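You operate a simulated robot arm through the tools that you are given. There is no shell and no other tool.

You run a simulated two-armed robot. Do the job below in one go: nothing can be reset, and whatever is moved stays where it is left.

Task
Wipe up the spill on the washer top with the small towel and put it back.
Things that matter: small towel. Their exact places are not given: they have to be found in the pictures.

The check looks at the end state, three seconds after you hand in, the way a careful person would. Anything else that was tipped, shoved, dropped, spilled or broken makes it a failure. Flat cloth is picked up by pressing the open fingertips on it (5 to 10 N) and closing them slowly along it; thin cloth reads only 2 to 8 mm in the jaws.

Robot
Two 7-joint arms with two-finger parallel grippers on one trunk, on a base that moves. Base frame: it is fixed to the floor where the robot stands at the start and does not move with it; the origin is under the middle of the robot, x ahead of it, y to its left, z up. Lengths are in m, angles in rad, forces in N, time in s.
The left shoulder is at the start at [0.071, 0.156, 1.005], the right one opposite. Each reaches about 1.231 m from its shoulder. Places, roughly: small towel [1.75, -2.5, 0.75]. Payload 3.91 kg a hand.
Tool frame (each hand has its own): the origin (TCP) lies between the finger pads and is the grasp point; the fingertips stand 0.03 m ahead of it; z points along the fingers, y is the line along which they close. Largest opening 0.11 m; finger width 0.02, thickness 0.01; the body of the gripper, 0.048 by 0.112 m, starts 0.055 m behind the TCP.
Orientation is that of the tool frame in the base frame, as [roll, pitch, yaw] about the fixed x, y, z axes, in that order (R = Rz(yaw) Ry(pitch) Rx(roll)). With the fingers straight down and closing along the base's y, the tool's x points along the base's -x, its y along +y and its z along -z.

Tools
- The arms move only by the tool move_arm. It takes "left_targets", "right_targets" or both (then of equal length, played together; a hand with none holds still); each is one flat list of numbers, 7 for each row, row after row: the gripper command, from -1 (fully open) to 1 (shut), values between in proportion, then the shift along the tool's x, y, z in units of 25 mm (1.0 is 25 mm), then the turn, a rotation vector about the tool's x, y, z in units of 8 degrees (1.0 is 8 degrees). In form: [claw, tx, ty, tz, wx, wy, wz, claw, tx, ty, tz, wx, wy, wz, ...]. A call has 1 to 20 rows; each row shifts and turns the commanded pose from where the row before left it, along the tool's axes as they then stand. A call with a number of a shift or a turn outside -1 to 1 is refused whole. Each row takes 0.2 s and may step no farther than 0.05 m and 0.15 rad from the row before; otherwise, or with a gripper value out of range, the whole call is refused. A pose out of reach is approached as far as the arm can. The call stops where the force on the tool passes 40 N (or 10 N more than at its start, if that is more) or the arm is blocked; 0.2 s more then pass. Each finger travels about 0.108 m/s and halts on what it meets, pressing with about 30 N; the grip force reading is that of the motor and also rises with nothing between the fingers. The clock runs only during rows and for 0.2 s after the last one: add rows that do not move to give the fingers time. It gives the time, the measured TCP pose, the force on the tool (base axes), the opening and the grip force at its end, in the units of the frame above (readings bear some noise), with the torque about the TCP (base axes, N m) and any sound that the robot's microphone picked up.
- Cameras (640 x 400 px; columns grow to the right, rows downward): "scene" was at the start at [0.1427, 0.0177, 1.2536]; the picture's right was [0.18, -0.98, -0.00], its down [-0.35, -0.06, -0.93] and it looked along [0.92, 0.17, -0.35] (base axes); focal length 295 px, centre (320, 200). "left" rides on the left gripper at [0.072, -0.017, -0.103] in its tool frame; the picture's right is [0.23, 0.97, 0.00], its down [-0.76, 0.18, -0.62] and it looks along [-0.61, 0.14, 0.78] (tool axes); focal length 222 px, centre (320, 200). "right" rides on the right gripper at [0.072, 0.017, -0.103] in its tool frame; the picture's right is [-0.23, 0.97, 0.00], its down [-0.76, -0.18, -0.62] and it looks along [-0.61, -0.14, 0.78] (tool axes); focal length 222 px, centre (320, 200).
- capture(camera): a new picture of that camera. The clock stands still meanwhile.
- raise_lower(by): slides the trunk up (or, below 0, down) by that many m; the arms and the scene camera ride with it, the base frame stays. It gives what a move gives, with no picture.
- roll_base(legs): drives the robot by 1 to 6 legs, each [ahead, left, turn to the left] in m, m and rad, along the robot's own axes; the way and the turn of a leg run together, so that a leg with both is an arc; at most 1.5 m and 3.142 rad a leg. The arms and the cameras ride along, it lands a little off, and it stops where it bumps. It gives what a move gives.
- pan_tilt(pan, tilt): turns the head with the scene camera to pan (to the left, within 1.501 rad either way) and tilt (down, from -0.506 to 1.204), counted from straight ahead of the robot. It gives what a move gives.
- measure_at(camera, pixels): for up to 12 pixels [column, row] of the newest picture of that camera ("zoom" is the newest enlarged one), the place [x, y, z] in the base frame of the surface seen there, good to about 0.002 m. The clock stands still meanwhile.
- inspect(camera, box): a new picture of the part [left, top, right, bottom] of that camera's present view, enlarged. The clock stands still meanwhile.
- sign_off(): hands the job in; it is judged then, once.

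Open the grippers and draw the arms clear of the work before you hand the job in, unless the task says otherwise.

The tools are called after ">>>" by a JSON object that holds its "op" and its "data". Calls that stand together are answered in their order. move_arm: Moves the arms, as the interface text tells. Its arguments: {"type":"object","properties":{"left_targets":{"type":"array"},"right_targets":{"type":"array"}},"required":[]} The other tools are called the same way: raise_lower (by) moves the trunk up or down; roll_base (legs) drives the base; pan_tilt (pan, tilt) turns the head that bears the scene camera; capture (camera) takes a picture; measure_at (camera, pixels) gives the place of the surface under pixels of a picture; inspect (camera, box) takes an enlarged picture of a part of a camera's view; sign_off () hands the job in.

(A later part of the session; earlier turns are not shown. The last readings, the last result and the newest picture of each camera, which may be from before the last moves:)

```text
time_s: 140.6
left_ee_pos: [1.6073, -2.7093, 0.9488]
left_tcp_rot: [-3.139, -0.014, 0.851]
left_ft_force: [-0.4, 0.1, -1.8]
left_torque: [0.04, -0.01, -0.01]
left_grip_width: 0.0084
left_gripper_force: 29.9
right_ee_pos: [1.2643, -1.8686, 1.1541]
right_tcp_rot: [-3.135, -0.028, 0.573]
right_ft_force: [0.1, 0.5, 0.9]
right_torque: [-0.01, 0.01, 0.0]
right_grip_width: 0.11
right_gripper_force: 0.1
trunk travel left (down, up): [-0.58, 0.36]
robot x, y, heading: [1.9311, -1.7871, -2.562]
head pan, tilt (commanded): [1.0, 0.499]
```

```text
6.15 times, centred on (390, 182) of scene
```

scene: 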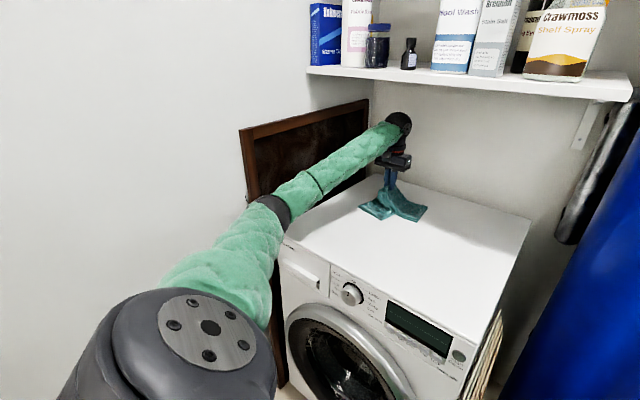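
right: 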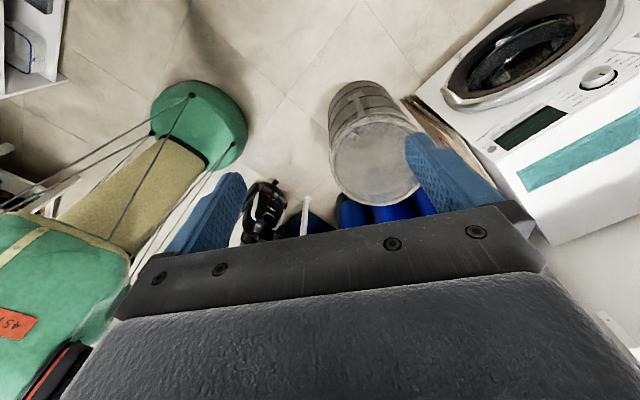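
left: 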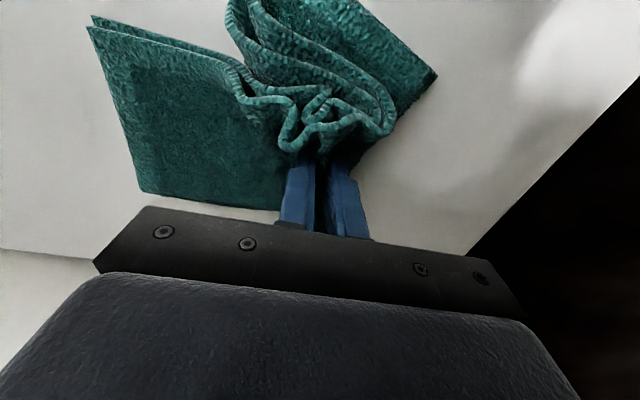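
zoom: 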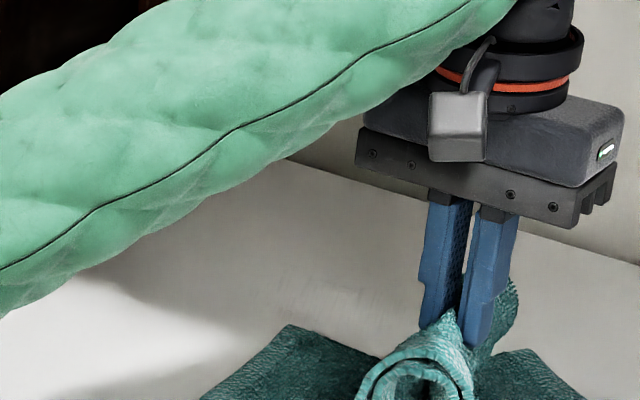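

Only very faint traces are left near zoom (265,175). I capture again and measure where they are to aim the last strokes.

>>> {"op": "capture", "data": {"camera": "left"}}

>>> {"op": "measure_at", "data": {"camera": "left", "pixels": [[414, 219], [385, 226], [407, 244], [375, 205], [400, 215], [430, 228], [370, 235], [440, 210]]}}

```text
taken
```

left: 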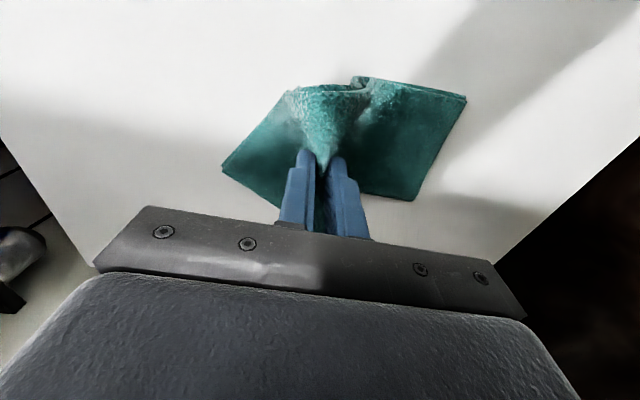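

```text
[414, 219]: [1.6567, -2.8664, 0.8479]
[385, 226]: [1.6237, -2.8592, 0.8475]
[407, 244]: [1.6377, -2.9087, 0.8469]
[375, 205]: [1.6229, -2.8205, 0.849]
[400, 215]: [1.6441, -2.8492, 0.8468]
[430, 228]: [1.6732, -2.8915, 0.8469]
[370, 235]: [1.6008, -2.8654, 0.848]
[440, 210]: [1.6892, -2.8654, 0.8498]
```

The faint traces lie within x 1.60–1.67, y -2.85 to -2.91. I return, start at the far side of it and press for a pass with front-back strokes.

>>> {"op": "move_arm", "data": {"left_targets": [1, -0.64, 0.92, 0, 0, 0, 0, 1, -0.64, 0.92, 0, 0, 0, 0, 1, -0.64, 0.92, 0, 0, 0, 0, 1, -0.64, 0.92, 0, 0, 0, 0, 1, -0.64, 0.92, 0, 0, 0, 0, 1, -0.64, 0.92, 0, 0, 0, 0, 1, -0.64, 0.92, 0, 0, 0, 0, 1, 0, 0, 0.8, 0, 0, 0, 1, 0, 0, 0.8, 0, 0, 0, 1, 0, 0, 0.3, 0, 0, 0, 1, 0, 0, 0.1, 0, 0, 0, 1, 0, 0, 0, 0, 0, 0]}}

```text
time_s: 143.2
left_ee_pos: [1.6579, -2.9005, 0.8985]
left_tcp_rot: [-3.137, -0.016, 0.85]
left_ft_force: [1.2, -1.0, 11.1]
left_torque: [0.01, 0.08, 0.02]
left_grip_width: 0.0082
left_gripper_force: 29.9
right_ee_pos: [1.2646, -1.8693, 1.154]
right_tcp_rot: [-3.136, -0.023, 0.574]
right_ft_force: [-0.4, -0.4, 0.0]
right_torque: [0.02, 0.0, 0.01]
right_grip_width: 0.1099
right_gripper_force: 0.1
trunk travel left (down, up): [-0.58, 0.36]
robot x, y, heading: [1.9303, -1.7879, -2.558]
head pan, tilt (commanded): [1.0, 0.499]
```

11 N. I make front-back strokes, stepping to the right each time.

>>> {"op": "move_arm", "data": {"left_targets": [1, 0.8, 0, 0, 0, 0, 0, 1, 0.8, 0, 0, 0, 0, 0, 1, -0.8, 0, 0, 0, 0, 0, 1, -0.8, 0, 0, 0, 0, 0, 1, -0.8, 0, 0, 0, 0, 0, 1, 0.8, 0, 0, 0, 0, 0, 1, 0, -0.8, 0, 0, 0, 0, 1, 0.8, 0, 0.04, 0, 0, 0, 1, 0.8, 0, 0, 0, 0, 0, 1, -0.8, 0, 0, 0, 0, 0, 1, -0.8, 0, 0, 0, 0, 0, 1, -0.8, 0, 0, 0, 0, 0, 1, 0.8, 0, 0, 0, 0, 0, 1, 0, -0.8, 0, 0, 0, 0, 1, 0, 0, 0, 0, 0, 0]}}

>>> {"op": "move_arm", "data": {"left_targets": [1, 0.8, 0, 0, 0, 0, 0, 1, 0.8, 0, 0, 0, 0, 0, 1, -0.8, 0, 0, 0, 0, 0, 1, -0.8, 0, 0, 0, 0, 0, 1, -0.8, 0, 0, 0, 0, 0, 1, 0.8, 0, 0, 0, 0, 0, 1, 0, -0.8, 0, 0, 0, 0, 1, 0.8, 0, 0, 0, 0, 0, 1, 0.8, 0, 0, 0, 0, 0, 1, -0.8, 0, 0, 0, 0, 0, 1, -0.8, 0, 0, 0, 0, 0, 1, -0.8, 0, 0, 0, 0, 0, 1, 0.8, 0, 0, 0, 0, 0, 1, 0, 0, 0, 0, 0, 0]}}

```text
time_s: 146.4
left_ee_pos: [1.6264, -2.873, 0.8975]
left_tcp_rot: [-3.138, -0.011, 0.851]
left_ft_force: [2.7, -4.4, 18.9]
left_torque: [-0.08, 0.02, -0.01]
left_grip_width: 0.0082
left_gripper_force: 29.5
right_ee_pos: [1.2649, -1.8673, 1.1556]
right_tcp_rot: [-3.136, -0.022, 0.574]
right_ft_force: [0.3, 0.7, -0.3]
right_torque: [0.01, 0.01, -0.03]
right_grip_width: 0.1099
right_gripper_force: 0.1
trunk travel left (down, up): [-0.58, 0.36]
robot x, y, heading: [1.927, -1.7844, -2.56]
head pan, tilt (commanded): [1.0, 0.499]
```

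```text
time_s: 149.4
left_ee_pos: [1.6125, -2.8602, 0.8966]
left_tcp_rot: [-3.141, -0.014, 0.851]
left_ft_force: [-0.5, -1.2, 14.3]
left_torque: [0.0, 0.09, 0.02]
left_grip_width: 0.0083
left_gripper_force: 30.0
right_ee_pos: [1.2636, -1.8697, 1.1544]
right_tcp_rot: [-3.136, -0.025, 0.573]
right_ft_force: [-0.3, 0.5, 0.6]
right_torque: [-0.01, -0.03, -0.04]
right_grip_width: 0.1099
right_gripper_force: 0.0
trunk travel left (down, up): [-0.58, 0.36]
robot x, y, heading: [1.9249, -1.7874, -2.567]
head pan, tilt (commanded): [1.0, 0.499]
```

Passes done with 14–19 N. I lift and draw aside to inspect again.

>>> {"op": "move_arm", "data": {"left_targets": [1, 0, 0, -0.7, 0, 0, 0, 1, 0, 0, -0.7, 0, 0, 0, 1, 0, 0, -0.7, 0, 0, 0, 1, 0.8, -0.8, 0, 0, 0, 0, 1, 0.8, -0.8, 0, 0, 0, 0, 1, 0.8, -0.8, 0, 0, 0, 0, 1, 0.8, -0.8, 0, 0, 0, 0, 1, 0.8, -0.8, 0, 0, 0, 0, 1, 0.8, -0.8, 0, 0, 0, 0, 1, 0, 0, 0, 0, 0, 0]}}

>>> {"op": "capture", "data": {"camera": "left"}}

>>> {"op": "inspect", "data": {"camera": "left", "box": [340, 150, 520, 270]}}

>>> {"op": "inspect", "data": {"camera": "scene", "box": [340, 150, 440, 215]}}

```text
time_s: 151.6
left_ee_pos: [1.6003, -2.6946, 0.9498]
left_tcp_rot: [-3.138, -0.015, 0.851]
left_ft_force: [0.3, -0.6, 0.4]
left_torque: [0.01, 0.01, -0.03]
left_grip_width: 0.0083
left_gripper_force: 30.3
right_ee_pos: [1.2638, -1.8693, 1.1548]
right_tcp_rot: [-3.137, -0.028, 0.572]
right_ft_force: [-0.5, -0.1, 0.6]
right_torque: [-0.04, 0.01, -0.02]
right_grip_width: 0.1101
right_gripper_force: 0.1
trunk travel left (down, up): [-0.58, 0.36]
robot x, y, heading: [1.9295, -1.7895, -2.562]
head pan, tilt (commanded): [1.0, 0.499]
```

```text
taken
```

left: 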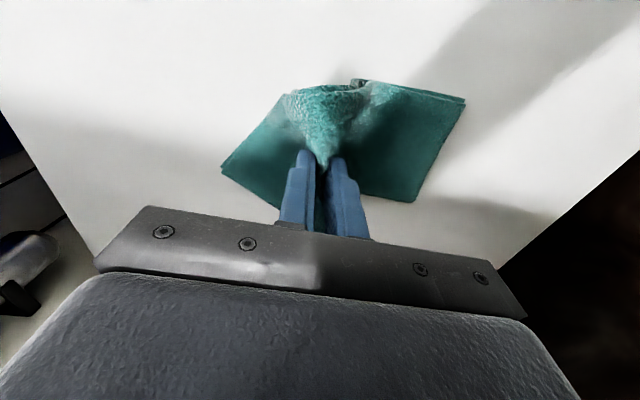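

```text
3.33 times, centred on (430, 210) of left
```

zoom: 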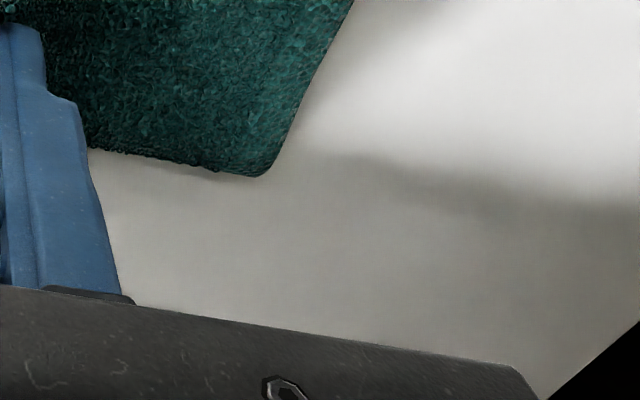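

```text
6.15 times, centred on (390, 182) of scene
```

zoom: 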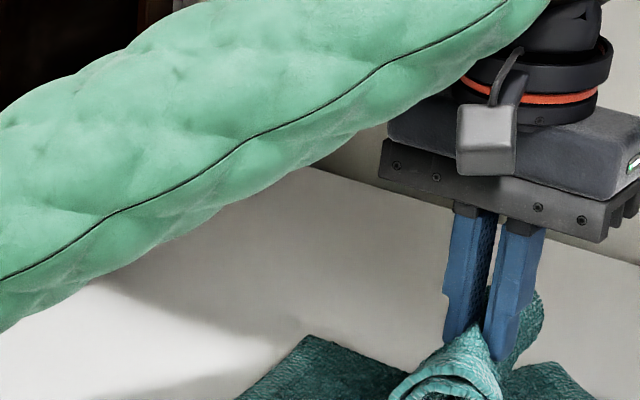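

The spot is clean now. I bring the towel back: first the base returns to its former place (0.05 back, 0.14 right) with the towel lifted.

>>> {"op": "roll_base", "data": {"legs": [[-0.0505, -0.1412, 0]]}}

>>> {"op": "capture", "data": {"camera": "left"}}

>>> {"op": "capture", "data": {"camera": "scene"}}

```text
time_s: 153.0
left_ee_pos: [1.5577, -2.5442, 0.9516]
left_tcp_rot: [-3.141, -0.015, 0.841]
left_ft_force: [-0.1, 0.6, -0.5]
left_torque: [-0.04, 0.0, 0.01]
left_grip_width: 0.0081
left_gripper_force: 30.0
right_ee_pos: [1.2304, -1.716, 1.1538]
right_tcp_rot: [-3.139, -0.024, 0.561]
right_ft_force: [-0.5, 0.4, 0.2]
right_torque: [-0.04, 0.01, 0.04]
right_grip_width: 0.11
right_gripper_force: 0.1
trunk travel left (down, up): [-0.58, 0.36]
robot x, y, heading: [1.8919, -1.6406, -2.569]
head pan, tilt (commanded): [1.0, 0.499]
```

```text
taken
```

left: 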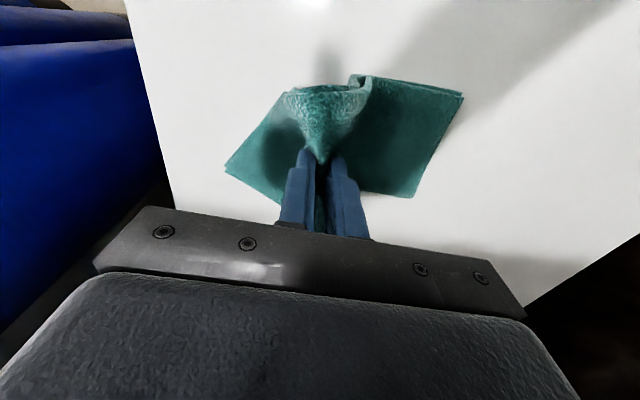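

```text
taken
```

scene: 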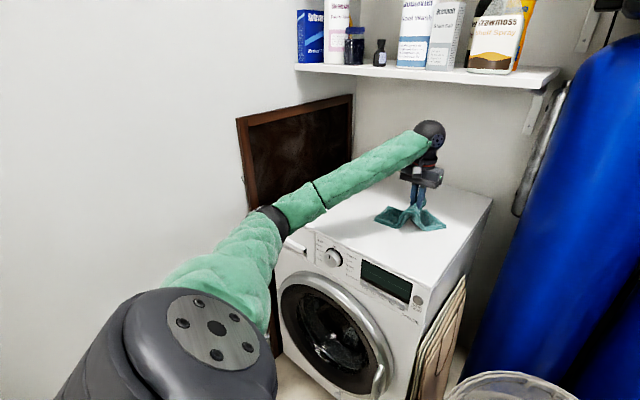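

The wiped surface looks clean and the towel drapes from the hand. I move toward the original spot, overshooting about 4 cm toward me and then back, so that the halves straighten.

>>> {"op": "move_arm", "data": {"left_targets": [1, 0.8, 0.32, 0, 0, 0, -0.06, 1, 0.8, 0.32, 0, 0, 0, 0, 1, 0.8, 0.32, 0, 0, 0, 0, 1, 0.8, 0.32, 0, 0, 0, 0, 1, 0.8, 0.32, 0.4, 0, 0, 0, 1, 0.8, 0.32, 0.6, 0, 0, 0, 1, -0.5, 0, 0.3, 0, 0, 0, 1, -0.5, 0, 0.2, 0, 0, 0, 1, -0.5, 0, 0, 0, 0, 0, 1, 0, 0, 0, 0, 0, 0]}}

>>> {"op": "capture", "data": {"camera": "left"}}

>>> {"op": "inspect", "data": {"camera": "scene", "box": [280, 110, 520, 290]}}

```text
time_s: 155.2
left_ee_pos: [1.6493, -2.5138, 0.9141]
left_tcp_rot: [-3.137, -0.014, 0.846]
left_ft_force: [0.7, 0.8, 0.0]
left_torque: [0.02, 0.0, 0.0]
left_grip_width: 0.0085
left_gripper_force: 29.2
right_ee_pos: [1.2299, -1.717, 1.1545]
right_tcp_rot: [-3.137, -0.024, 0.563]
right_ft_force: [0.9, -0.2, 0.3]
right_torque: [0.01, 0.0, 0.0]
right_grip_width: 0.1101
right_gripper_force: 0.1
trunk travel left (down, up): [-0.58, 0.36]
robot x, y, heading: [1.896, -1.6438, -2.568]
head pan, tilt (commanded): [1.0, 0.499]
```

```text
taken
```

left: 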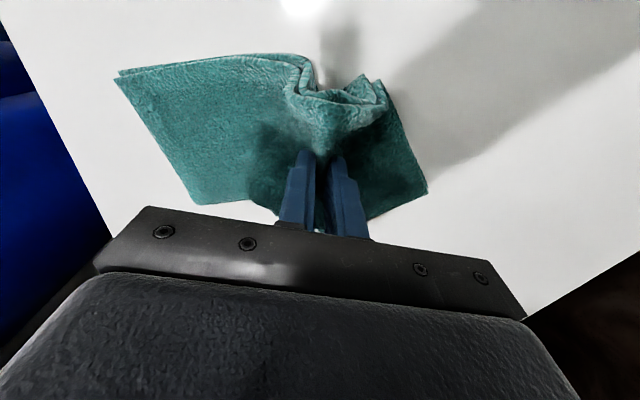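

```text
2.22 times, centred on (400, 200) of scene
```

zoom: 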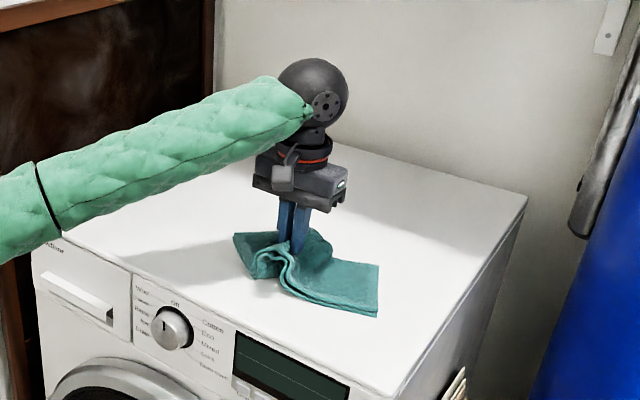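

The left half is bunched, the right half is fine. I lift again, swing 5 cm to the left and come back to pull the left half straight while lowering.

>>> {"op": "move_arm", "data": {"left_targets": [1, 0, 0, -0.8, 0, 0, 0, 1, 0, 0, -0.8, 0, 0, 0, 1, 0, 0.8, -0.2, 0, 0, 0, 1, 0, 0.8, 0, 0, 0, 0, 1, 0, 0.8, 0, 0, 0, 0, 1, 0, 0, 0, 0, 0, 0, 1, 0, -0.8, 0, 0, 0, 0, 1, 0, -0.8, 0, 0, 0, 0, 1, 0, -0.8, 0, 0, 0, 0, 1, 0, 0, 0.4, 0, 0, 0, 1, 0, 0, 0, 0, 0, 0]}}

>>> {"op": "capture", "data": {"camera": "left"}}

>>> {"op": "inspect", "data": {"camera": "scene", "box": [280, 110, 520, 290]}}

```text
time_s: 157.6
left_ee_pos: [1.6482, -2.5161, 0.9495]
left_tcp_rot: [-3.138, -0.014, 0.849]
left_ft_force: [0.5, -0.2, -0.5]
left_torque: [0.0, -0.03, -0.02]
left_grip_width: 0.0084
left_gripper_force: 30.1
right_ee_pos: [1.2279, -1.7168, 1.1543]
right_tcp_rot: [-3.136, -0.024, 0.562]
right_ft_force: [0.4, 0.5, -0.3]
right_torque: [0.03, 0.03, 0.0]
right_grip_width: 0.1098
right_gripper_force: 0.0
trunk travel left (down, up): [-0.58, 0.36]
robot x, y, heading: [1.8949, -1.64, -2.571]
head pan, tilt (commanded): [1.0, 0.499]
```

```text
taken
```

left: 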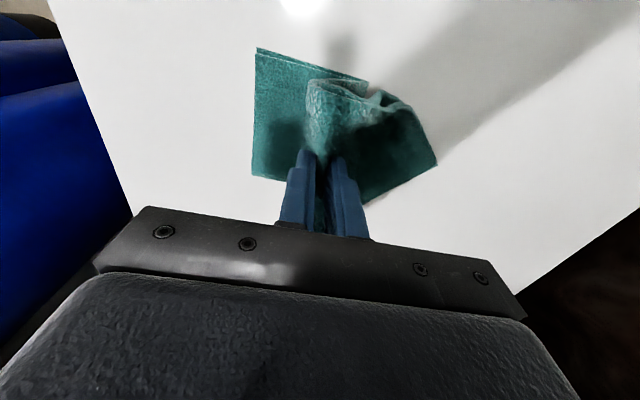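

```text
2.22 times, centred on (400, 200) of scene
```

zoom: 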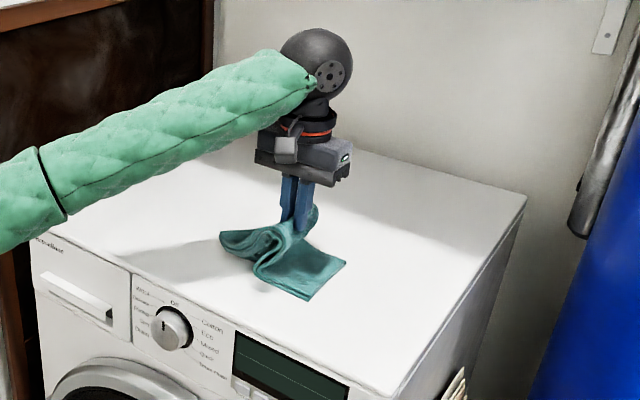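

The drape is uneven; I'll set it down here, release, and then smooth the halves outward with light presses. First lower to light contact.

>>> {"op": "move_arm", "data": {"left_targets": [1, 0, 0, 0.5, 0, 0, 0, 1, 0, 0, 0.5, 0, 0, 0, 1, 0, 0, 0.5, 0, 0, 0, 1, 0, 0, 0.4, 0, 0, 0, 1, 0, 0, 0, 0, 0, 0]}}

>>> {"op": "capture", "data": {"camera": "left"}}

>>> {"op": "inspect", "data": {"camera": "scene", "box": [280, 110, 520, 290]}}

```text
time_s: 158.8
left_ee_pos: [1.648, -2.513, 0.9011]
left_tcp_rot: [-3.137, -0.015, 0.847]
left_ft_force: [0.1, 0.6, 5.1]
left_torque: [0.01, 0.0, 0.01]
left_grip_width: 0.0083
left_gripper_force: 29.9
right_ee_pos: [1.2286, -1.7166, 1.1548]
right_tcp_rot: [-3.136, -0.026, 0.561]
right_ft_force: [-0.4, 0.0, 0.2]
right_torque: [0.0, -0.01, -0.02]
right_grip_width: 0.11
right_gripper_force: 0.1
trunk travel left (down, up): [-0.58, 0.36]
robot x, y, heading: [1.8919, -1.6411, -2.568]
head pan, tilt (commanded): [1.0, 0.499]
```

```text
taken
```

left: 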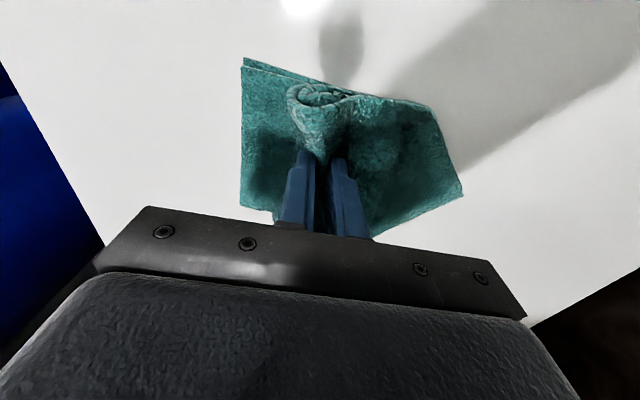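

```text
2.22 times, centred on (400, 200) of scene
```

zoom: 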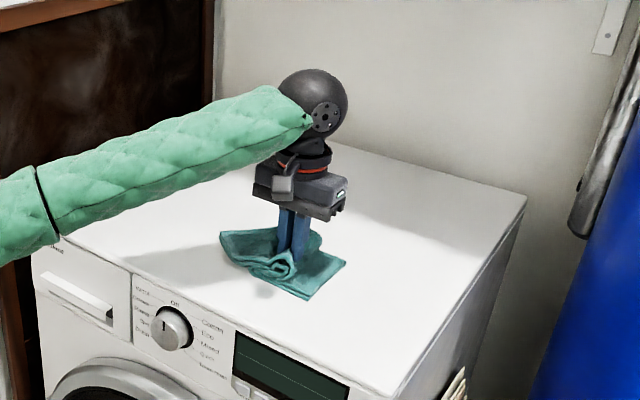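

The right half got tucked under the hand. I drag a little to the left at low height so that the right half trails out straight.

>>> {"op": "move_arm", "data": {"left_targets": [1, 0, 0, -0.6, 0, 0, 0, 1, 0, 0.8, 0, 0, 0, 0, 1, 0, 0.8, 0, 0, 0, 0, 1, 0, 0.8, 0, 0, 0, 0, 1, 0, 0.8, 0, 0, 0, 0, 1, 0, 0.8, 0, 0, 0, 0, 1, 0, 0, 0, 0, 0, 0]}}

>>> {"op": "capture", "data": {"camera": "left"}}

>>> {"op": "inspect", "data": {"camera": "scene", "box": [280, 110, 520, 290]}}

```text
time_s: 160.4
left_ee_pos: [1.7216, -2.5805, 0.9152]
left_tcp_rot: [-3.139, -0.014, 0.848]
left_ft_force: [0.0, -0.3, -0.2]
left_torque: [0.01, 0.0, 0.01]
left_grip_width: 0.0082
left_gripper_force: 30.6
right_ee_pos: [1.2294, -1.7174, 1.1536]
right_tcp_rot: [-3.137, -0.024, 0.559]
right_ft_force: [0.2, -0.3, -0.4]
right_torque: [0.01, 0.02, 0.0]
right_grip_width: 0.1099
right_gripper_force: 0.1
trunk travel left (down, up): [-0.58, 0.36]
robot x, y, heading: [1.8929, -1.6443, -2.576]
head pan, tilt (commanded): [1.0, 0.499]
```

```text
taken
```

left: 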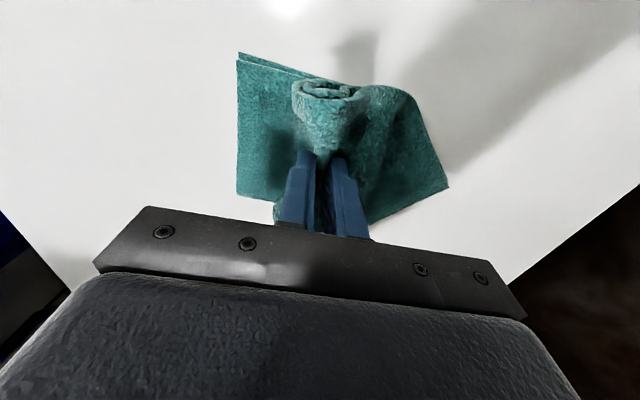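

```text
2.22 times, centred on (400, 200) of scene
```

zoom: 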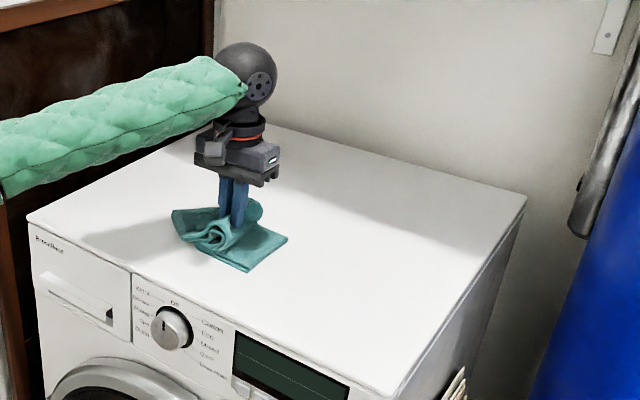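

The towel stays rolled up this way. I set it down, release, and will pick it by its right end instead, lift so that it hangs straight, and lay it out again.

>>> {"op": "move_arm", "data": {"left_targets": [1, 0, 0, 0.3, 0, 0, 0, 0.9, 0, 0, 0, 0, 0, 0, 0.7, 0, 0, 0, 0, 0, 0, 0.5, 0, 0, 0, 0, 0, 0, 0.3, 0, 0, 0, 0, 0, 0, 0.1, 0, 0, 0, 0, 0, 0, 0.1, 0, 0, -0.5, 0, 0, 0, 0.1, 0, 0, -0.8, 0, 0, 0, 0.1, 0, 0, -0.8, 0, 0, 0, 0.1, 0, 0, -0.8, 0, 0, 0, 0.1, 0, 0, -0.8, 0, 0, 0]}}

>>> {"op": "capture", "data": {"camera": "left"}}

>>> {"op": "inspect", "data": {"camera": "scene", "box": [280, 110, 520, 290]}}

```text
time_s: 162.8
left_ee_pos: [1.7226, -2.582, 1.0]
left_tcp_rot: [-3.14, -0.014, 0.847]
left_ft_force: [0.5, 0.9, -0.2]
left_torque: [0.0, 0.0, 0.02]
left_grip_width: 0.0494
left_gripper_force: 0.1
right_ee_pos: [1.2294, -1.7175, 1.1541]
right_tcp_rot: [-3.136, -0.025, 0.561]
right_ft_force: [0.6, 0.6, 1.4]
right_torque: [0.02, 0.0, 0.01]
right_grip_width: 0.1103
right_gripper_force: 0.1
trunk travel left (down, up): [-0.58, 0.36]
robot x, y, heading: [1.8945, -1.6428, -2.569]
head pan, tilt (commanded): [1.0, 0.499]
```

```text
taken
```

left: 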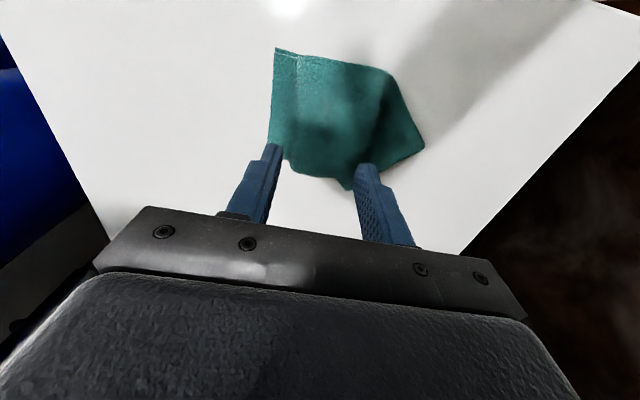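

```text
2.22 times, centred on (400, 200) of scene
```

zoom: 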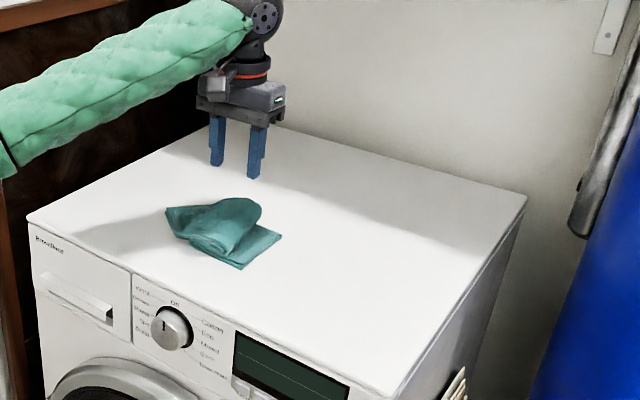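

The towel is released but lies folded over itself. I zoom in to see its layers and edges.

>>> {"op": "inspect", "data": {"camera": "scene", "box": [335, 185, 425, 245]}}

>>> {"op": "inspect", "data": {"camera": "left", "box": [240, 30, 460, 210]}}

>>> {"op": "measure_at", "data": {"camera": "left", "pixels": [[276, 52], [274, 130], [285, 100], [300, 100], [330, 110], [350, 130], [380, 110], [420, 145], [395, 75], [345, 185], [300, 60], [370, 150]]}}

```text
6.67 times, centred on (380, 215) of scene
```

zoom: 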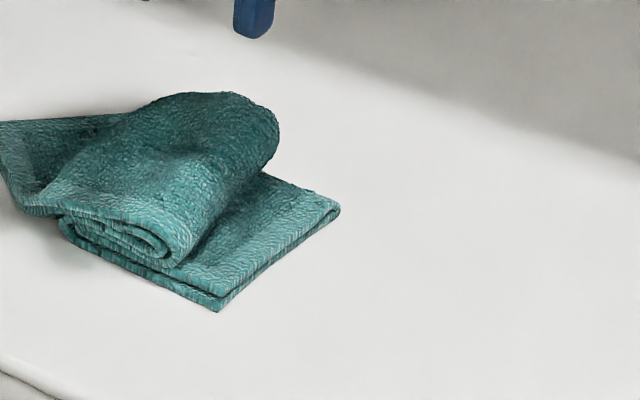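

```text
2.22 times, centred on (350, 120) of left
```

zoom: 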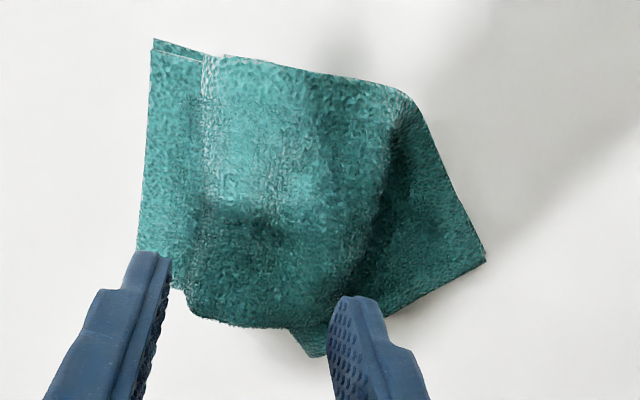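

```text
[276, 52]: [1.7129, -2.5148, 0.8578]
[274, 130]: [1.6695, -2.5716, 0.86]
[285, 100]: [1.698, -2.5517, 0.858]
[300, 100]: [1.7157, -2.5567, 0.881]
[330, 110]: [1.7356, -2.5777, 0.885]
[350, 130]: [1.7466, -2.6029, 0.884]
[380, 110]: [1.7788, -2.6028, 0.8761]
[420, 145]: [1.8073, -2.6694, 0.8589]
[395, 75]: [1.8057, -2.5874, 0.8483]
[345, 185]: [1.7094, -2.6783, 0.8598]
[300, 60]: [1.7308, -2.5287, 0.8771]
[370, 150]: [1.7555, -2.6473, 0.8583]
```

The left flap's short edge runs from about (1.81,-2.67) to (1.71,-2.68). I turn the hand so its closing axis lies along that flap (yaw ≈0.1) and move above a point 3 cm in from the edge.

>>> {"op": "move_arm", "data": {"left_targets": [0.25, 0, 0, 0, 0, 0, 0.892, 0.25, 0, 0, 0, 0, 0, 0.892, 0.25, 0, 0, 0, 0, 0, 0.892, 0.25, 0, 0, 0, 0, 0, 0.892, 0.25, 0, 0, 0, 0, 0, 0.892, 0.25, 0, 0, 0, 0, 0, 0.892, 0.25, 0.37, 0.88, 0, 0, 0, 0, 0.25, 0.37, 0.88, 0, 0, 0, 0, 0.25, 0.37, 0.88, 0, 0, 0, 0, 0.25, 0, 0, 0, 0, 0, 0]}}

>>> {"op": "capture", "data": {"camera": "left"}}

>>> {"op": "capture", "data": {"camera": "scene"}}

```text
time_s: 165.0
left_ee_pos: [1.7582, -2.6454, 1.004]
left_tcp_rot: [-3.129, -0.01, 0.101]
left_ft_force: [0.8, 1.1, 0.3]
left_torque: [-0.01, 0.03, 0.03]
left_grip_width: 0.0413
left_gripper_force: 0.0
right_ee_pos: [1.2281, -1.717, 1.1546]
right_tcp_rot: [-3.137, -0.025, 0.561]
right_ft_force: [0.8, -0.5, 0.1]
right_torque: [-0.02, -0.02, -0.03]
right_grip_width: 0.1102
right_gripper_force: 0.2
trunk travel left (down, up): [-0.58, 0.36]
robot x, y, heading: [1.8948, -1.6417, -2.57]
head pan, tilt (commanded): [1.0, 0.499]
```

```text
taken
```

left: 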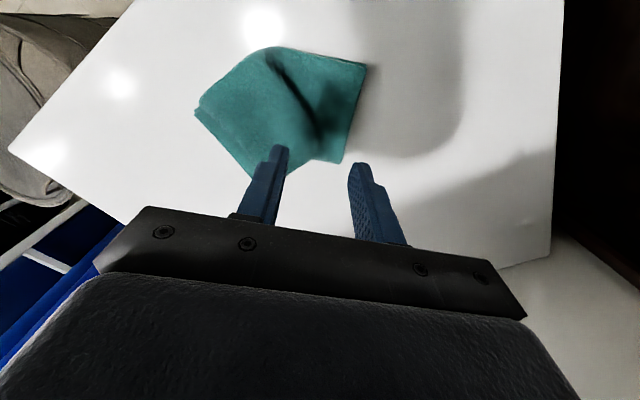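

```text
taken
```

scene: 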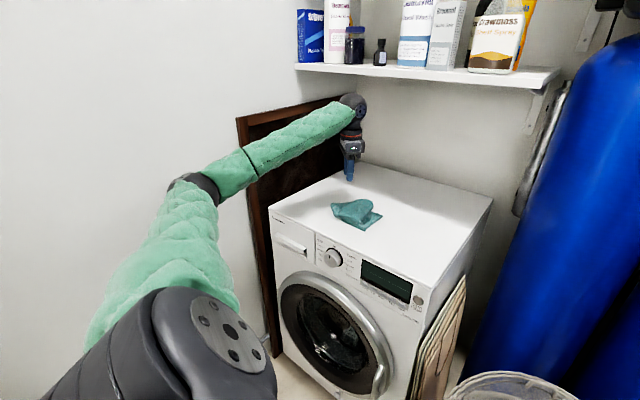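

I see the flap between the crease (300,100) and its free edge (365,65)-(342,162) in the left picture. I measure these points and the elbow.

>>> {"op": "measure_at", "data": {"camera": "left", "pixels": [[340, 105], [363, 67], [342, 158], [318, 130], [300, 75], [320, 111], [352, 110], [330, 80], [330, 140], [200, 108], [250, 170], [270, 55]]}}

>>> {"op": "measure_at", "data": {"camera": "scene", "pixels": [[195, 185], [180, 190], [210, 190], [240, 130]]}}

```text
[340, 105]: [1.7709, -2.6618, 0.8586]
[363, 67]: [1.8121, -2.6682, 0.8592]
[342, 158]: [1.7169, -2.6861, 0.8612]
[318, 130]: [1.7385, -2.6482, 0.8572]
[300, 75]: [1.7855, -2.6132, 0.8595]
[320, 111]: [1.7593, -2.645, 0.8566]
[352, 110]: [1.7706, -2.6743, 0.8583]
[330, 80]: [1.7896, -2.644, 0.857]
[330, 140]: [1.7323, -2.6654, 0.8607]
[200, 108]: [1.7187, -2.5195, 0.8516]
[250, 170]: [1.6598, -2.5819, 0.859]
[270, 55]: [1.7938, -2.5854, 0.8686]
```

```text
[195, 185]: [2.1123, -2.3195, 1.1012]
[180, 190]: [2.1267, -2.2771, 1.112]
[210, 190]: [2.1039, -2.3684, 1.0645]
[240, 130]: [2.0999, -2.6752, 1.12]
```

The flap's free edge midpoint is (1.7645,-2.677). I shift about 1 cm to centre the pinch at (1.767,-2.654) and descend to just above the cloth.

>>> {"op": "move_arm", "data": {"left_targets": [0.25, 0.32, 0.38, 0.5, 0, 0, 0, 0.25, 0, 0, 0.9, 0, 0, 0, 0.25, 0, 0, 0.9, 0, 0, 0, 0.25, 0, 0, 0.9, 0, 0, 0, 0.25, 0, 0, 0.9, 0, 0, 0, 0.25, 0, 0, 0.4, 0, 0, 0, 0.25, 0, 0, 0, 0, 0, 0]}}

>>> {"op": "capture", "data": {"camera": "left"}}

```text
time_s: 166.6
left_ee_pos: [1.7699, -2.6535, 0.8885]
left_tcp_rot: [-3.131, -0.009, 0.101]
left_ft_force: [-1.4, -0.4, 8.4]
left_torque: [0.16, 0.09, 0.04]
left_grip_width: 0.0408
left_gripper_force: 0.0
right_ee_pos: [1.2292, -1.7162, 1.1542]
right_tcp_rot: [-3.136, -0.026, 0.563]
right_ft_force: [-0.4, -0.6, -0.7]
right_torque: [-0.01, 0.01, 0.0]
right_grip_width: 0.1102
right_gripper_force: 0.2
trunk travel left (down, up): [-0.58, 0.36]
robot x, y, heading: [1.8963, -1.6444, -2.571]
head pan, tilt (commanded): [1.0, 0.499]
```

```text
taken
```

left: 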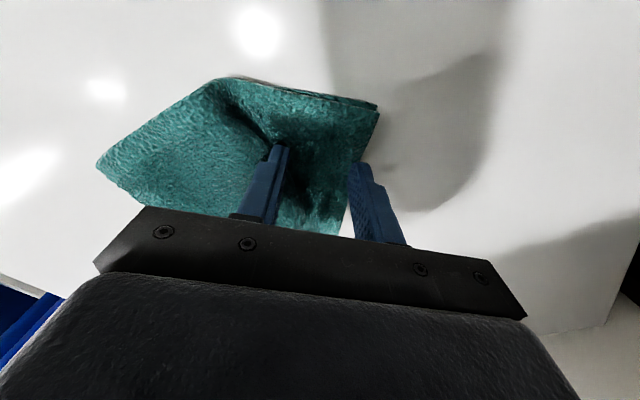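

Contact at 8 N with the fingertips on the flap. I close the fingers slowly.

>>> {"op": "move_arm", "data": {"left_targets": [0.3, 0, 0, 0.04, 0, 0, 0, 0.38, 0, 0, 0, 0, 0, 0, 0.46, 0, 0, 0, 0, 0, 0, 0.54, 0, 0, 0, 0, 0, 0, 0.62, 0, 0, 0, 0, 0, 0, 0.7, 0, 0, 0, 0, 0, 0, 0.78, 0, 0, 0, 0, 0, 0, 0.86, 0, 0, 0, 0, 0, 0, 0.94, 0, 0, 0, 0, 0, 0, 1.0, 0, 0, 0, 0, 0, 0, 1.0, 0, 0, 0, 0, 0, 0, 1.0, 0, 0, 0, 0, 0, 0]}}

>>> {"op": "capture", "data": {"camera": "left"}}

```text
time_s: 169.2
left_ee_pos: [1.768, -2.6525, 0.8874]
left_tcp_rot: [-3.132, -0.009, 0.102]
left_ft_force: [0.0, 2.7, 12.6]
left_torque: [0.22, 0.11, 0.05]
left_grip_width: 0.008
left_gripper_force: 29.6
right_ee_pos: [1.2289, -1.7166, 1.1538]
right_tcp_rot: [-3.136, -0.025, 0.562]
right_ft_force: [0.0, 0.2, 0.3]
right_torque: [0.01, 0.0, 0.0]
right_grip_width: 0.1101
right_gripper_force: 0.1
trunk travel left (down, up): [-0.58, 0.36]
robot x, y, heading: [1.8954, -1.6414, -2.576]
head pan, tilt (commanded): [1.0, 0.499]
```

```text
taken
```

left: 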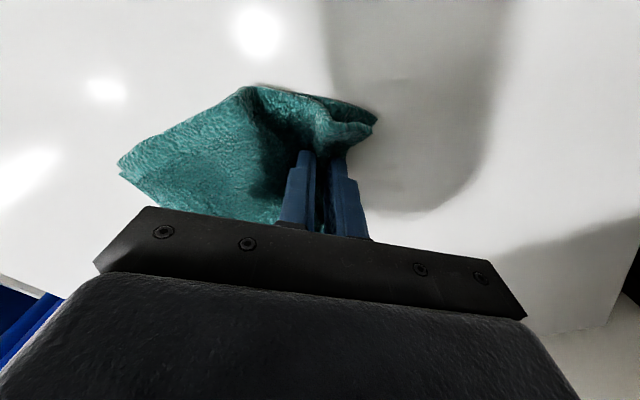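

The end is pinched (8 mm in the jaws). I lift 6 cm and check that the towel comes up by this end.

>>> {"op": "move_arm", "data": {"left_targets": [1, 0, 0, -0.6, 0, 0, 0, 1, 0, 0, -0.6, 0, 0, 0, 1, 0, 0, -0.6, 0, 0, 0, 1, 0, 0, -0.6, 0, 0, 0, 1, 0, 0, 0, 0, 0, 0]}}

>>> {"op": "inspect", "data": {"camera": "scene", "box": [280, 110, 480, 260]}}

```text
time_s: 170.4
left_ee_pos: [1.7675, -2.654, 0.9468]
left_tcp_rot: [-3.128, -0.009, 0.101]
left_ft_force: [0.1, -0.2, -0.7]
left_torque: [0.02, -0.03, 0.02]
left_grip_width: 0.0072
left_gripper_force: 30.4
right_ee_pos: [1.2289, -1.7171, 1.1538]
right_tcp_rot: [-3.137, -0.027, 0.561]
right_ft_force: [0.1, 0.0, -0.2]
right_torque: [0.02, 0.03, 0.02]
right_grip_width: 0.1102
right_gripper_force: 0.1
trunk travel left (down, up): [-0.58, 0.36]
robot x, y, heading: [1.8882, -1.6415, -2.574]
head pan, tilt (commanded): [1.0, 0.499]
```

```text
2.67 times, centred on (380, 185) of scene
```

zoom: 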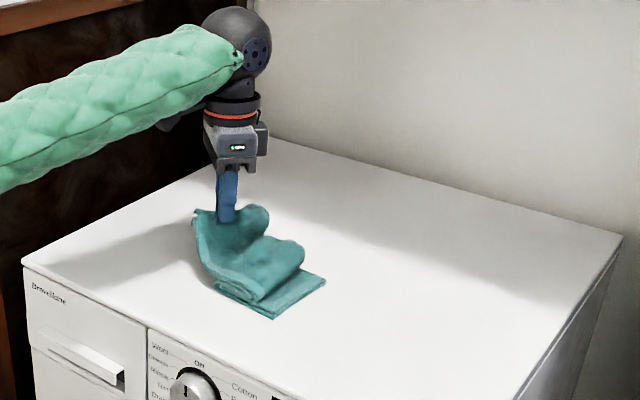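

The towel comes up by its left end and unfolds. I raise it further while drawing 7 cm toward me (clear of the shelf), then turn the hand back to yaw 0.85.

>>> {"op": "move_arm", "data": {"left_targets": [1, 0.334, -0.328, -0.9, 0, 0, 0, 1, 0.334, -0.328, -0.9, 0, 0, 0, 1, 0.334, -0.328, -0.9, 0, 0, 0, 1, 0.334, -0.328, -0.9, 0, 0, 0, 1, 0.334, -0.328, -0.9, 0, 0, 0, 1, 0.334, -0.328, -0.9, 0, 0, 0, 1, 0, 0, -0.8, 0, 0, -0.895, 1, 0, 0, -0.8, 0, 0, -0.895, 1, 0, 0, -0.8, 0, 0, -0.895, 1, 0, 0, -0.8, 0, 0, -0.895, 1, 0, 0, -0.8, 0, 0, -0.895, 1, 0, 0, -0.8, 0, 0, -0.895, 1, 0, 0, 0, 0, 0, 0]}}

>>> {"op": "capture", "data": {"camera": "scene"}}

>>> {"op": "capture", "data": {"camera": "left"}}

```text
time_s: 173.0
left_ee_pos: [1.8489, -2.569, 0.8934]
left_tcp_rot: [3.005, -0.583, 0.868]
left_ft_force: [-3.4, -1.3, 30.1]
left_torque: [0.13, -0.04, 0.05]
left_grip_width: 0.0068
left_gripper_force: 30.0
right_ee_pos: [1.2284, -1.7142, 1.1541]
right_tcp_rot: [-3.138, -0.024, 0.562]
right_ft_force: [0.3, 0.0, -0.8]
right_torque: [0.01, -0.02, -0.02]
right_grip_width: 0.1097
right_gripper_force: 0.1
trunk travel left (down, up): [-0.58, 0.36]
robot x, y, heading: [1.8951, -1.6397, -2.573]
head pan, tilt (commanded): [1.0, 0.499]
stopped in row 13 (left hand): the force on the tool passed its limit at 137 N (the readings are from after the stop); the commanded pose is now the measured one
```

```text
taken
```

scene: 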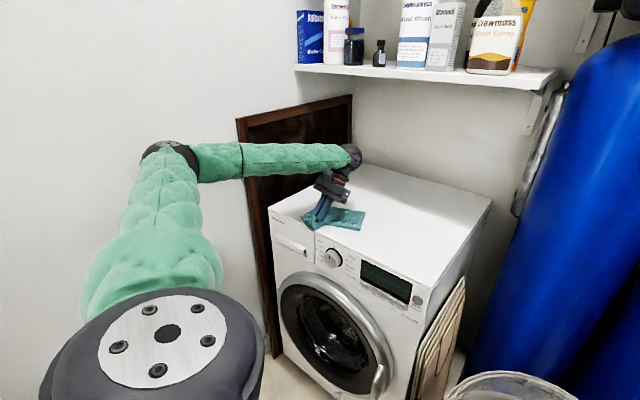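

```text
taken
```

left: 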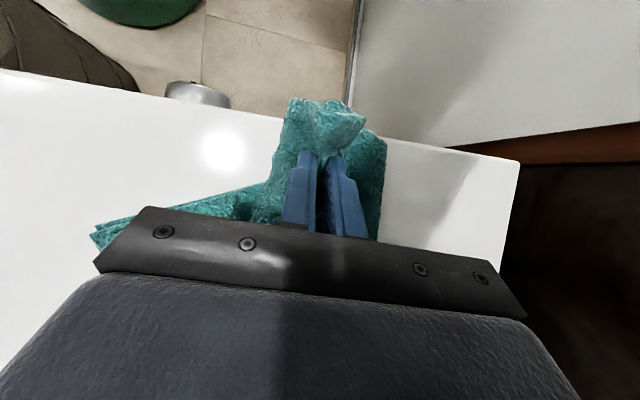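

Something went wrong: the arm reconfigured and the hand came down tilted onto the washer (137 N peak); it still holds the towel. I check the elbow and surroundings before any further motion.

>>> {"op": "inspect", "data": {"camera": "scene", "box": [130, 110, 430, 300]}}

>>> {"op": "measure_at", "data": {"camera": "scene", "pixels": [[170, 150], [190, 160], [160, 185], [245, 160], [350, 155], [325, 205], [240, 130], [270, 225], [310, 205], [485, 200], [345, 225], [300, 90]]}}

```text
2.11 times, centred on (280, 205) of scene
```

zoom: 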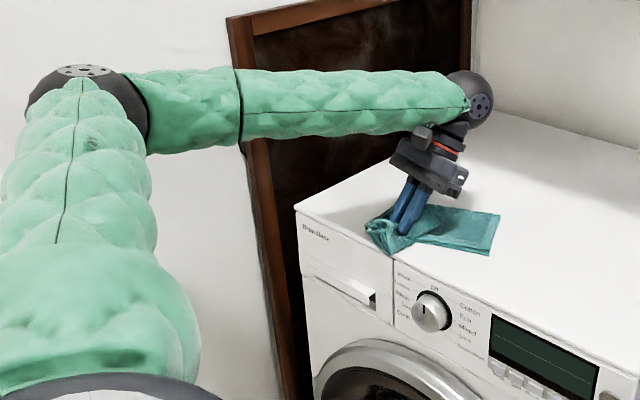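

```text
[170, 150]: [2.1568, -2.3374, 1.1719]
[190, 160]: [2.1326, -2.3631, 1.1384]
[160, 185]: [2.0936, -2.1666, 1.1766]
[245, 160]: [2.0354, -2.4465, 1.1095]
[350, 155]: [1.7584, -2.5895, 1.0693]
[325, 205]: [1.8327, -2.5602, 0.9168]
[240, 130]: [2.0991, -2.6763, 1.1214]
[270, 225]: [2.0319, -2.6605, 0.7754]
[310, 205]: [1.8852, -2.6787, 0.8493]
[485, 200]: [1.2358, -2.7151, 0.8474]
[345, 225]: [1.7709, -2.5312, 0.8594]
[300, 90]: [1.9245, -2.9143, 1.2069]
```

The washer is where it was and the elbow is clear of the wall. I first raise the hand 3 cm straight up in small steps.

>>> {"op": "move_arm", "data": {"left_targets": [1, 0.33, 0.07, -0.5, 0, 0, 0, 1, 0.33, 0.07, -0.5, 0, 0, 0, 1, 0, 0, 0, 0, 0, 0]}}

```text
time_s: 173.3
left_ee_pos: [1.849, -2.5646, 0.8931]
left_tcp_rot: [3.001, -0.595, 0.868]
left_ft_force: [-0.2, 0.6, 41.0]
left_torque: [0.27, -0.28, 0.03]
left_grip_width: 0.0069
left_gripper_force: 30.1
right_ee_pos: [1.2296, -1.7152, 1.1535]
right_tcp_rot: [-3.14, -0.023, 0.562]
right_ft_force: [0.3, -0.3, 0.8]
right_torque: [0.01, 0.02, 0.04]
right_grip_width: 0.1102
right_gripper_force: 0.0
trunk travel left (down, up): [-0.58, 0.36]
robot x, y, heading: [1.8948, -1.6443, -2.574]
head pan, tilt (commanded): [1.0, 0.499]
stopped in row 1 (left hand): the force on the tool passed its limit at 127 N (the readings are from after the stop); the commanded pose is now the measured one
```

Commanding up made it push down (127 N), so the arm solver is in a bad branch. I lift the whole trunk by 0.1 m instead, which raises the hand off the washer without re-solving the arm.

>>> {"op": "raise_lower", "data": {"by": 0.1}}

>>> {"op": "capture", "data": {"camera": "scene"}}

```text
time_s: 174.6
left_ee_pos: [1.85, -2.5682, 0.9869]
left_tcp_rot: [3.003, -0.599, 0.868]
left_ft_force: [0.1, 0.1, -0.2]
left_torque: [0.01, 0.01, 0.01]
left_grip_width: 0.0066
left_gripper_force: 29.7
right_ee_pos: [1.2287, -1.7174, 1.2539]
right_tcp_rot: [-3.138, -0.025, 0.563]
right_ft_force: [-0.2, 1.2, 0.8]
right_torque: [-0.02, -0.02, -0.01]
right_grip_width: 0.11
right_gripper_force: 0.1
trunk travel left (down, up): [-0.68, 0.26]
robot x, y, heading: [1.8927, -1.643, -2.567]
head pan, tilt (commanded): [1.0, 0.499]
```

```text
taken
```

scene: 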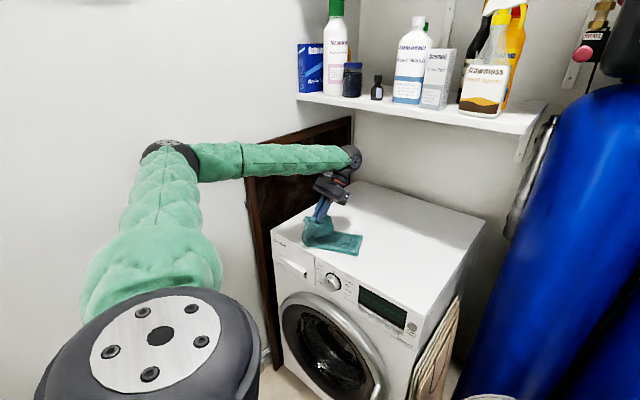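

The hand hangs free again (0 N, z=0.987), towel held. I test the arm with a tiny 1 cm step to the right to see whether it follows properly.

>>> {"op": "move_arm", "data": {"left_targets": [1, 0, -0.4, -0.05, 0, 0, 0]}}

```text
time_s: 175.0
left_ee_pos: [1.8411, -2.5615, 0.9876]
left_tcp_rot: [3.002, -0.599, 0.868]
left_ft_force: [0.3, -0.3, -0.1]
left_torque: [0.02, 0.06, 0.0]
left_grip_width: 0.0068
left_gripper_force: 30.5
right_ee_pos: [1.2286, -1.718, 1.2527]
right_tcp_rot: [-3.137, -0.025, 0.56]
right_ft_force: [0.0, 0.1, -0.6]
right_torque: [0.0, -0.01, -0.01]
right_grip_width: 0.1103
right_gripper_force: 0.1
trunk travel left (down, up): [-0.68, 0.26]
robot x, y, heading: [1.8947, -1.6369, -2.572]
head pan, tilt (commanded): [1.0, 0.499]
```

It follows correctly. I move the hand 12 cm to the right, away from the joint limit.

>>> {"op": "move_arm", "data": {"left_targets": [1, 0, -0.8, -0.11, 0, 0, 0, 1, 0, -0.8, -0.11, 0, 0, 0, 1, 0, -0.8, -0.11, 0, 0, 0, 1, 0, -0.8, -0.11, 0, 0, 0, 1, 0, -0.8, -0.11, 0, 0, 0, 1, 0, -0.8, -0.11, 0, 0, 0]}}

>>> {"op": "capture", "data": {"camera": "scene"}}

```text
time_s: 176.4
left_ee_pos: [1.7511, -2.4817, 0.9857]
left_tcp_rot: [3.003, -0.599, 0.868]
left_ft_force: [0.0, 0.1, -0.4]
left_torque: [0.01, -0.02, -0.01]
left_grip_width: 0.0065
left_gripper_force: 29.8
right_ee_pos: [1.228, -1.7181, 1.2539]
right_tcp_rot: [-3.135, -0.026, 0.562]
right_ft_force: [-0.1, 1.0, 1.0]
right_torque: [0.0, 0.0, -0.04]
right_grip_width: 0.11
right_gripper_force: 0.1
trunk travel left (down, up): [-0.68, 0.26]
robot x, y, heading: [1.8948, -1.6442, -2.569]
head pan, tilt (commanded): [1.0, 0.499]
```

```text
taken
```

scene: 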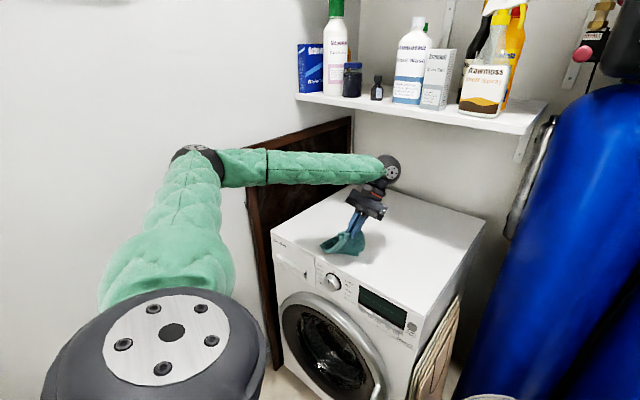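

Following well. I now rotate the hand back to vertical in small steps (first a third).

>>> {"op": "move_arm", "data": {"left_targets": [1, 0, 0, 0, 0.12, -0.54, 0, 1, 0, 0, 0, 0.12, -0.54, 0, 1, 0, 0, 0, 0.12, -0.54, 0]}}

```text
time_s: 177.2
left_ee_pos: [1.7512, -2.4823, 0.9875]
left_tcp_rot: [3.067, -0.375, 0.84]
left_ft_force: [0.4, 0.4, -0.4]
left_torque: [0.0, -0.02, -0.03]
left_grip_width: 0.0065
left_gripper_force: 30.2
right_ee_pos: [1.2299, -1.7165, 1.2527]
right_tcp_rot: [-3.137, -0.024, 0.562]
right_ft_force: [0.1, 0.6, -0.2]
right_torque: [-0.01, 0.02, 0.03]
right_grip_width: 0.1099
right_gripper_force: 0.0
trunk travel left (down, up): [-0.68, 0.26]
robot x, y, heading: [1.8933, -1.6412, -2.57]
head pan, tilt (commanded): [1.0, 0.499]
```

Good. I finish turning the hand vertical.

>>> {"op": "move_arm", "data": {"left_targets": [1, 0, 0, 0, 0.1, -0.54, 0, 1, 0, 0, 0, 0.1, -0.54, 0, 1, 0, 0, 0, 0.1, -0.54, 0, 1, 0, 0, 0, 0.1, -0.54, 0, 1, 0, 0, 0, 0.1, -0.54, 0, 1, 0, 0, 0, 0, 0, 0]}}

>>> {"op": "capture", "data": {"camera": "scene"}}

>>> {"op": "capture", "data": {"camera": "left"}}

```text
time_s: 178.6
left_ee_pos: [1.7511, -2.4832, 0.9873]
left_tcp_rot: [3.14, 0.003, 0.825]
left_ft_force: [0.0, 0.4, 0.4]
left_torque: [0.01, -0.05, 0.0]
left_grip_width: 0.0065
left_gripper_force: 29.8
right_ee_pos: [1.2285, -1.7168, 1.2542]
right_tcp_rot: [-3.136, -0.027, 0.562]
right_ft_force: [-0.3, -0.3, 0.1]
right_torque: [-0.01, -0.01, -0.03]
right_grip_width: 0.1101
right_gripper_force: 0.0
trunk travel left (down, up): [-0.68, 0.26]
robot x, y, heading: [1.895, -1.6433, -2.571]
head pan, tilt (commanded): [1.0, 0.499]
```

```text
taken
```

scene: 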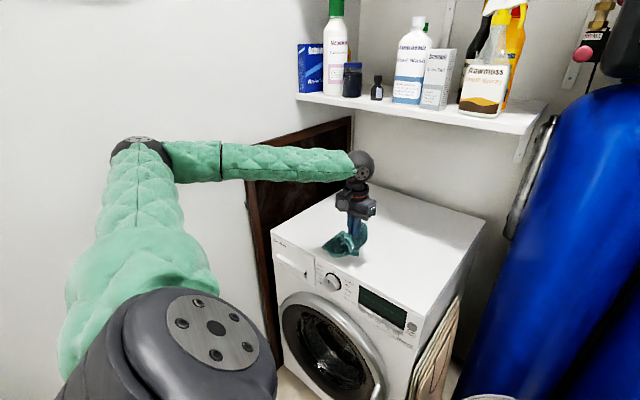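

```text
taken
```

left: 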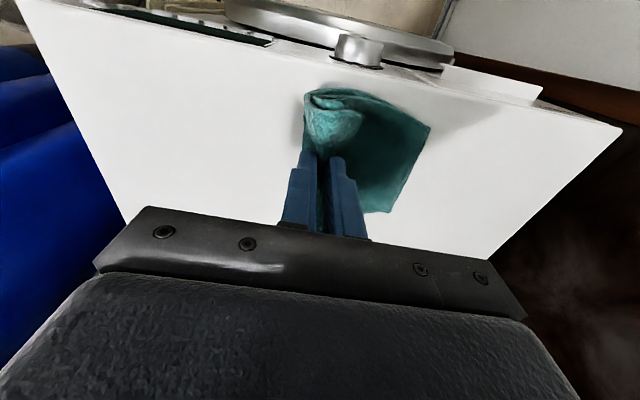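

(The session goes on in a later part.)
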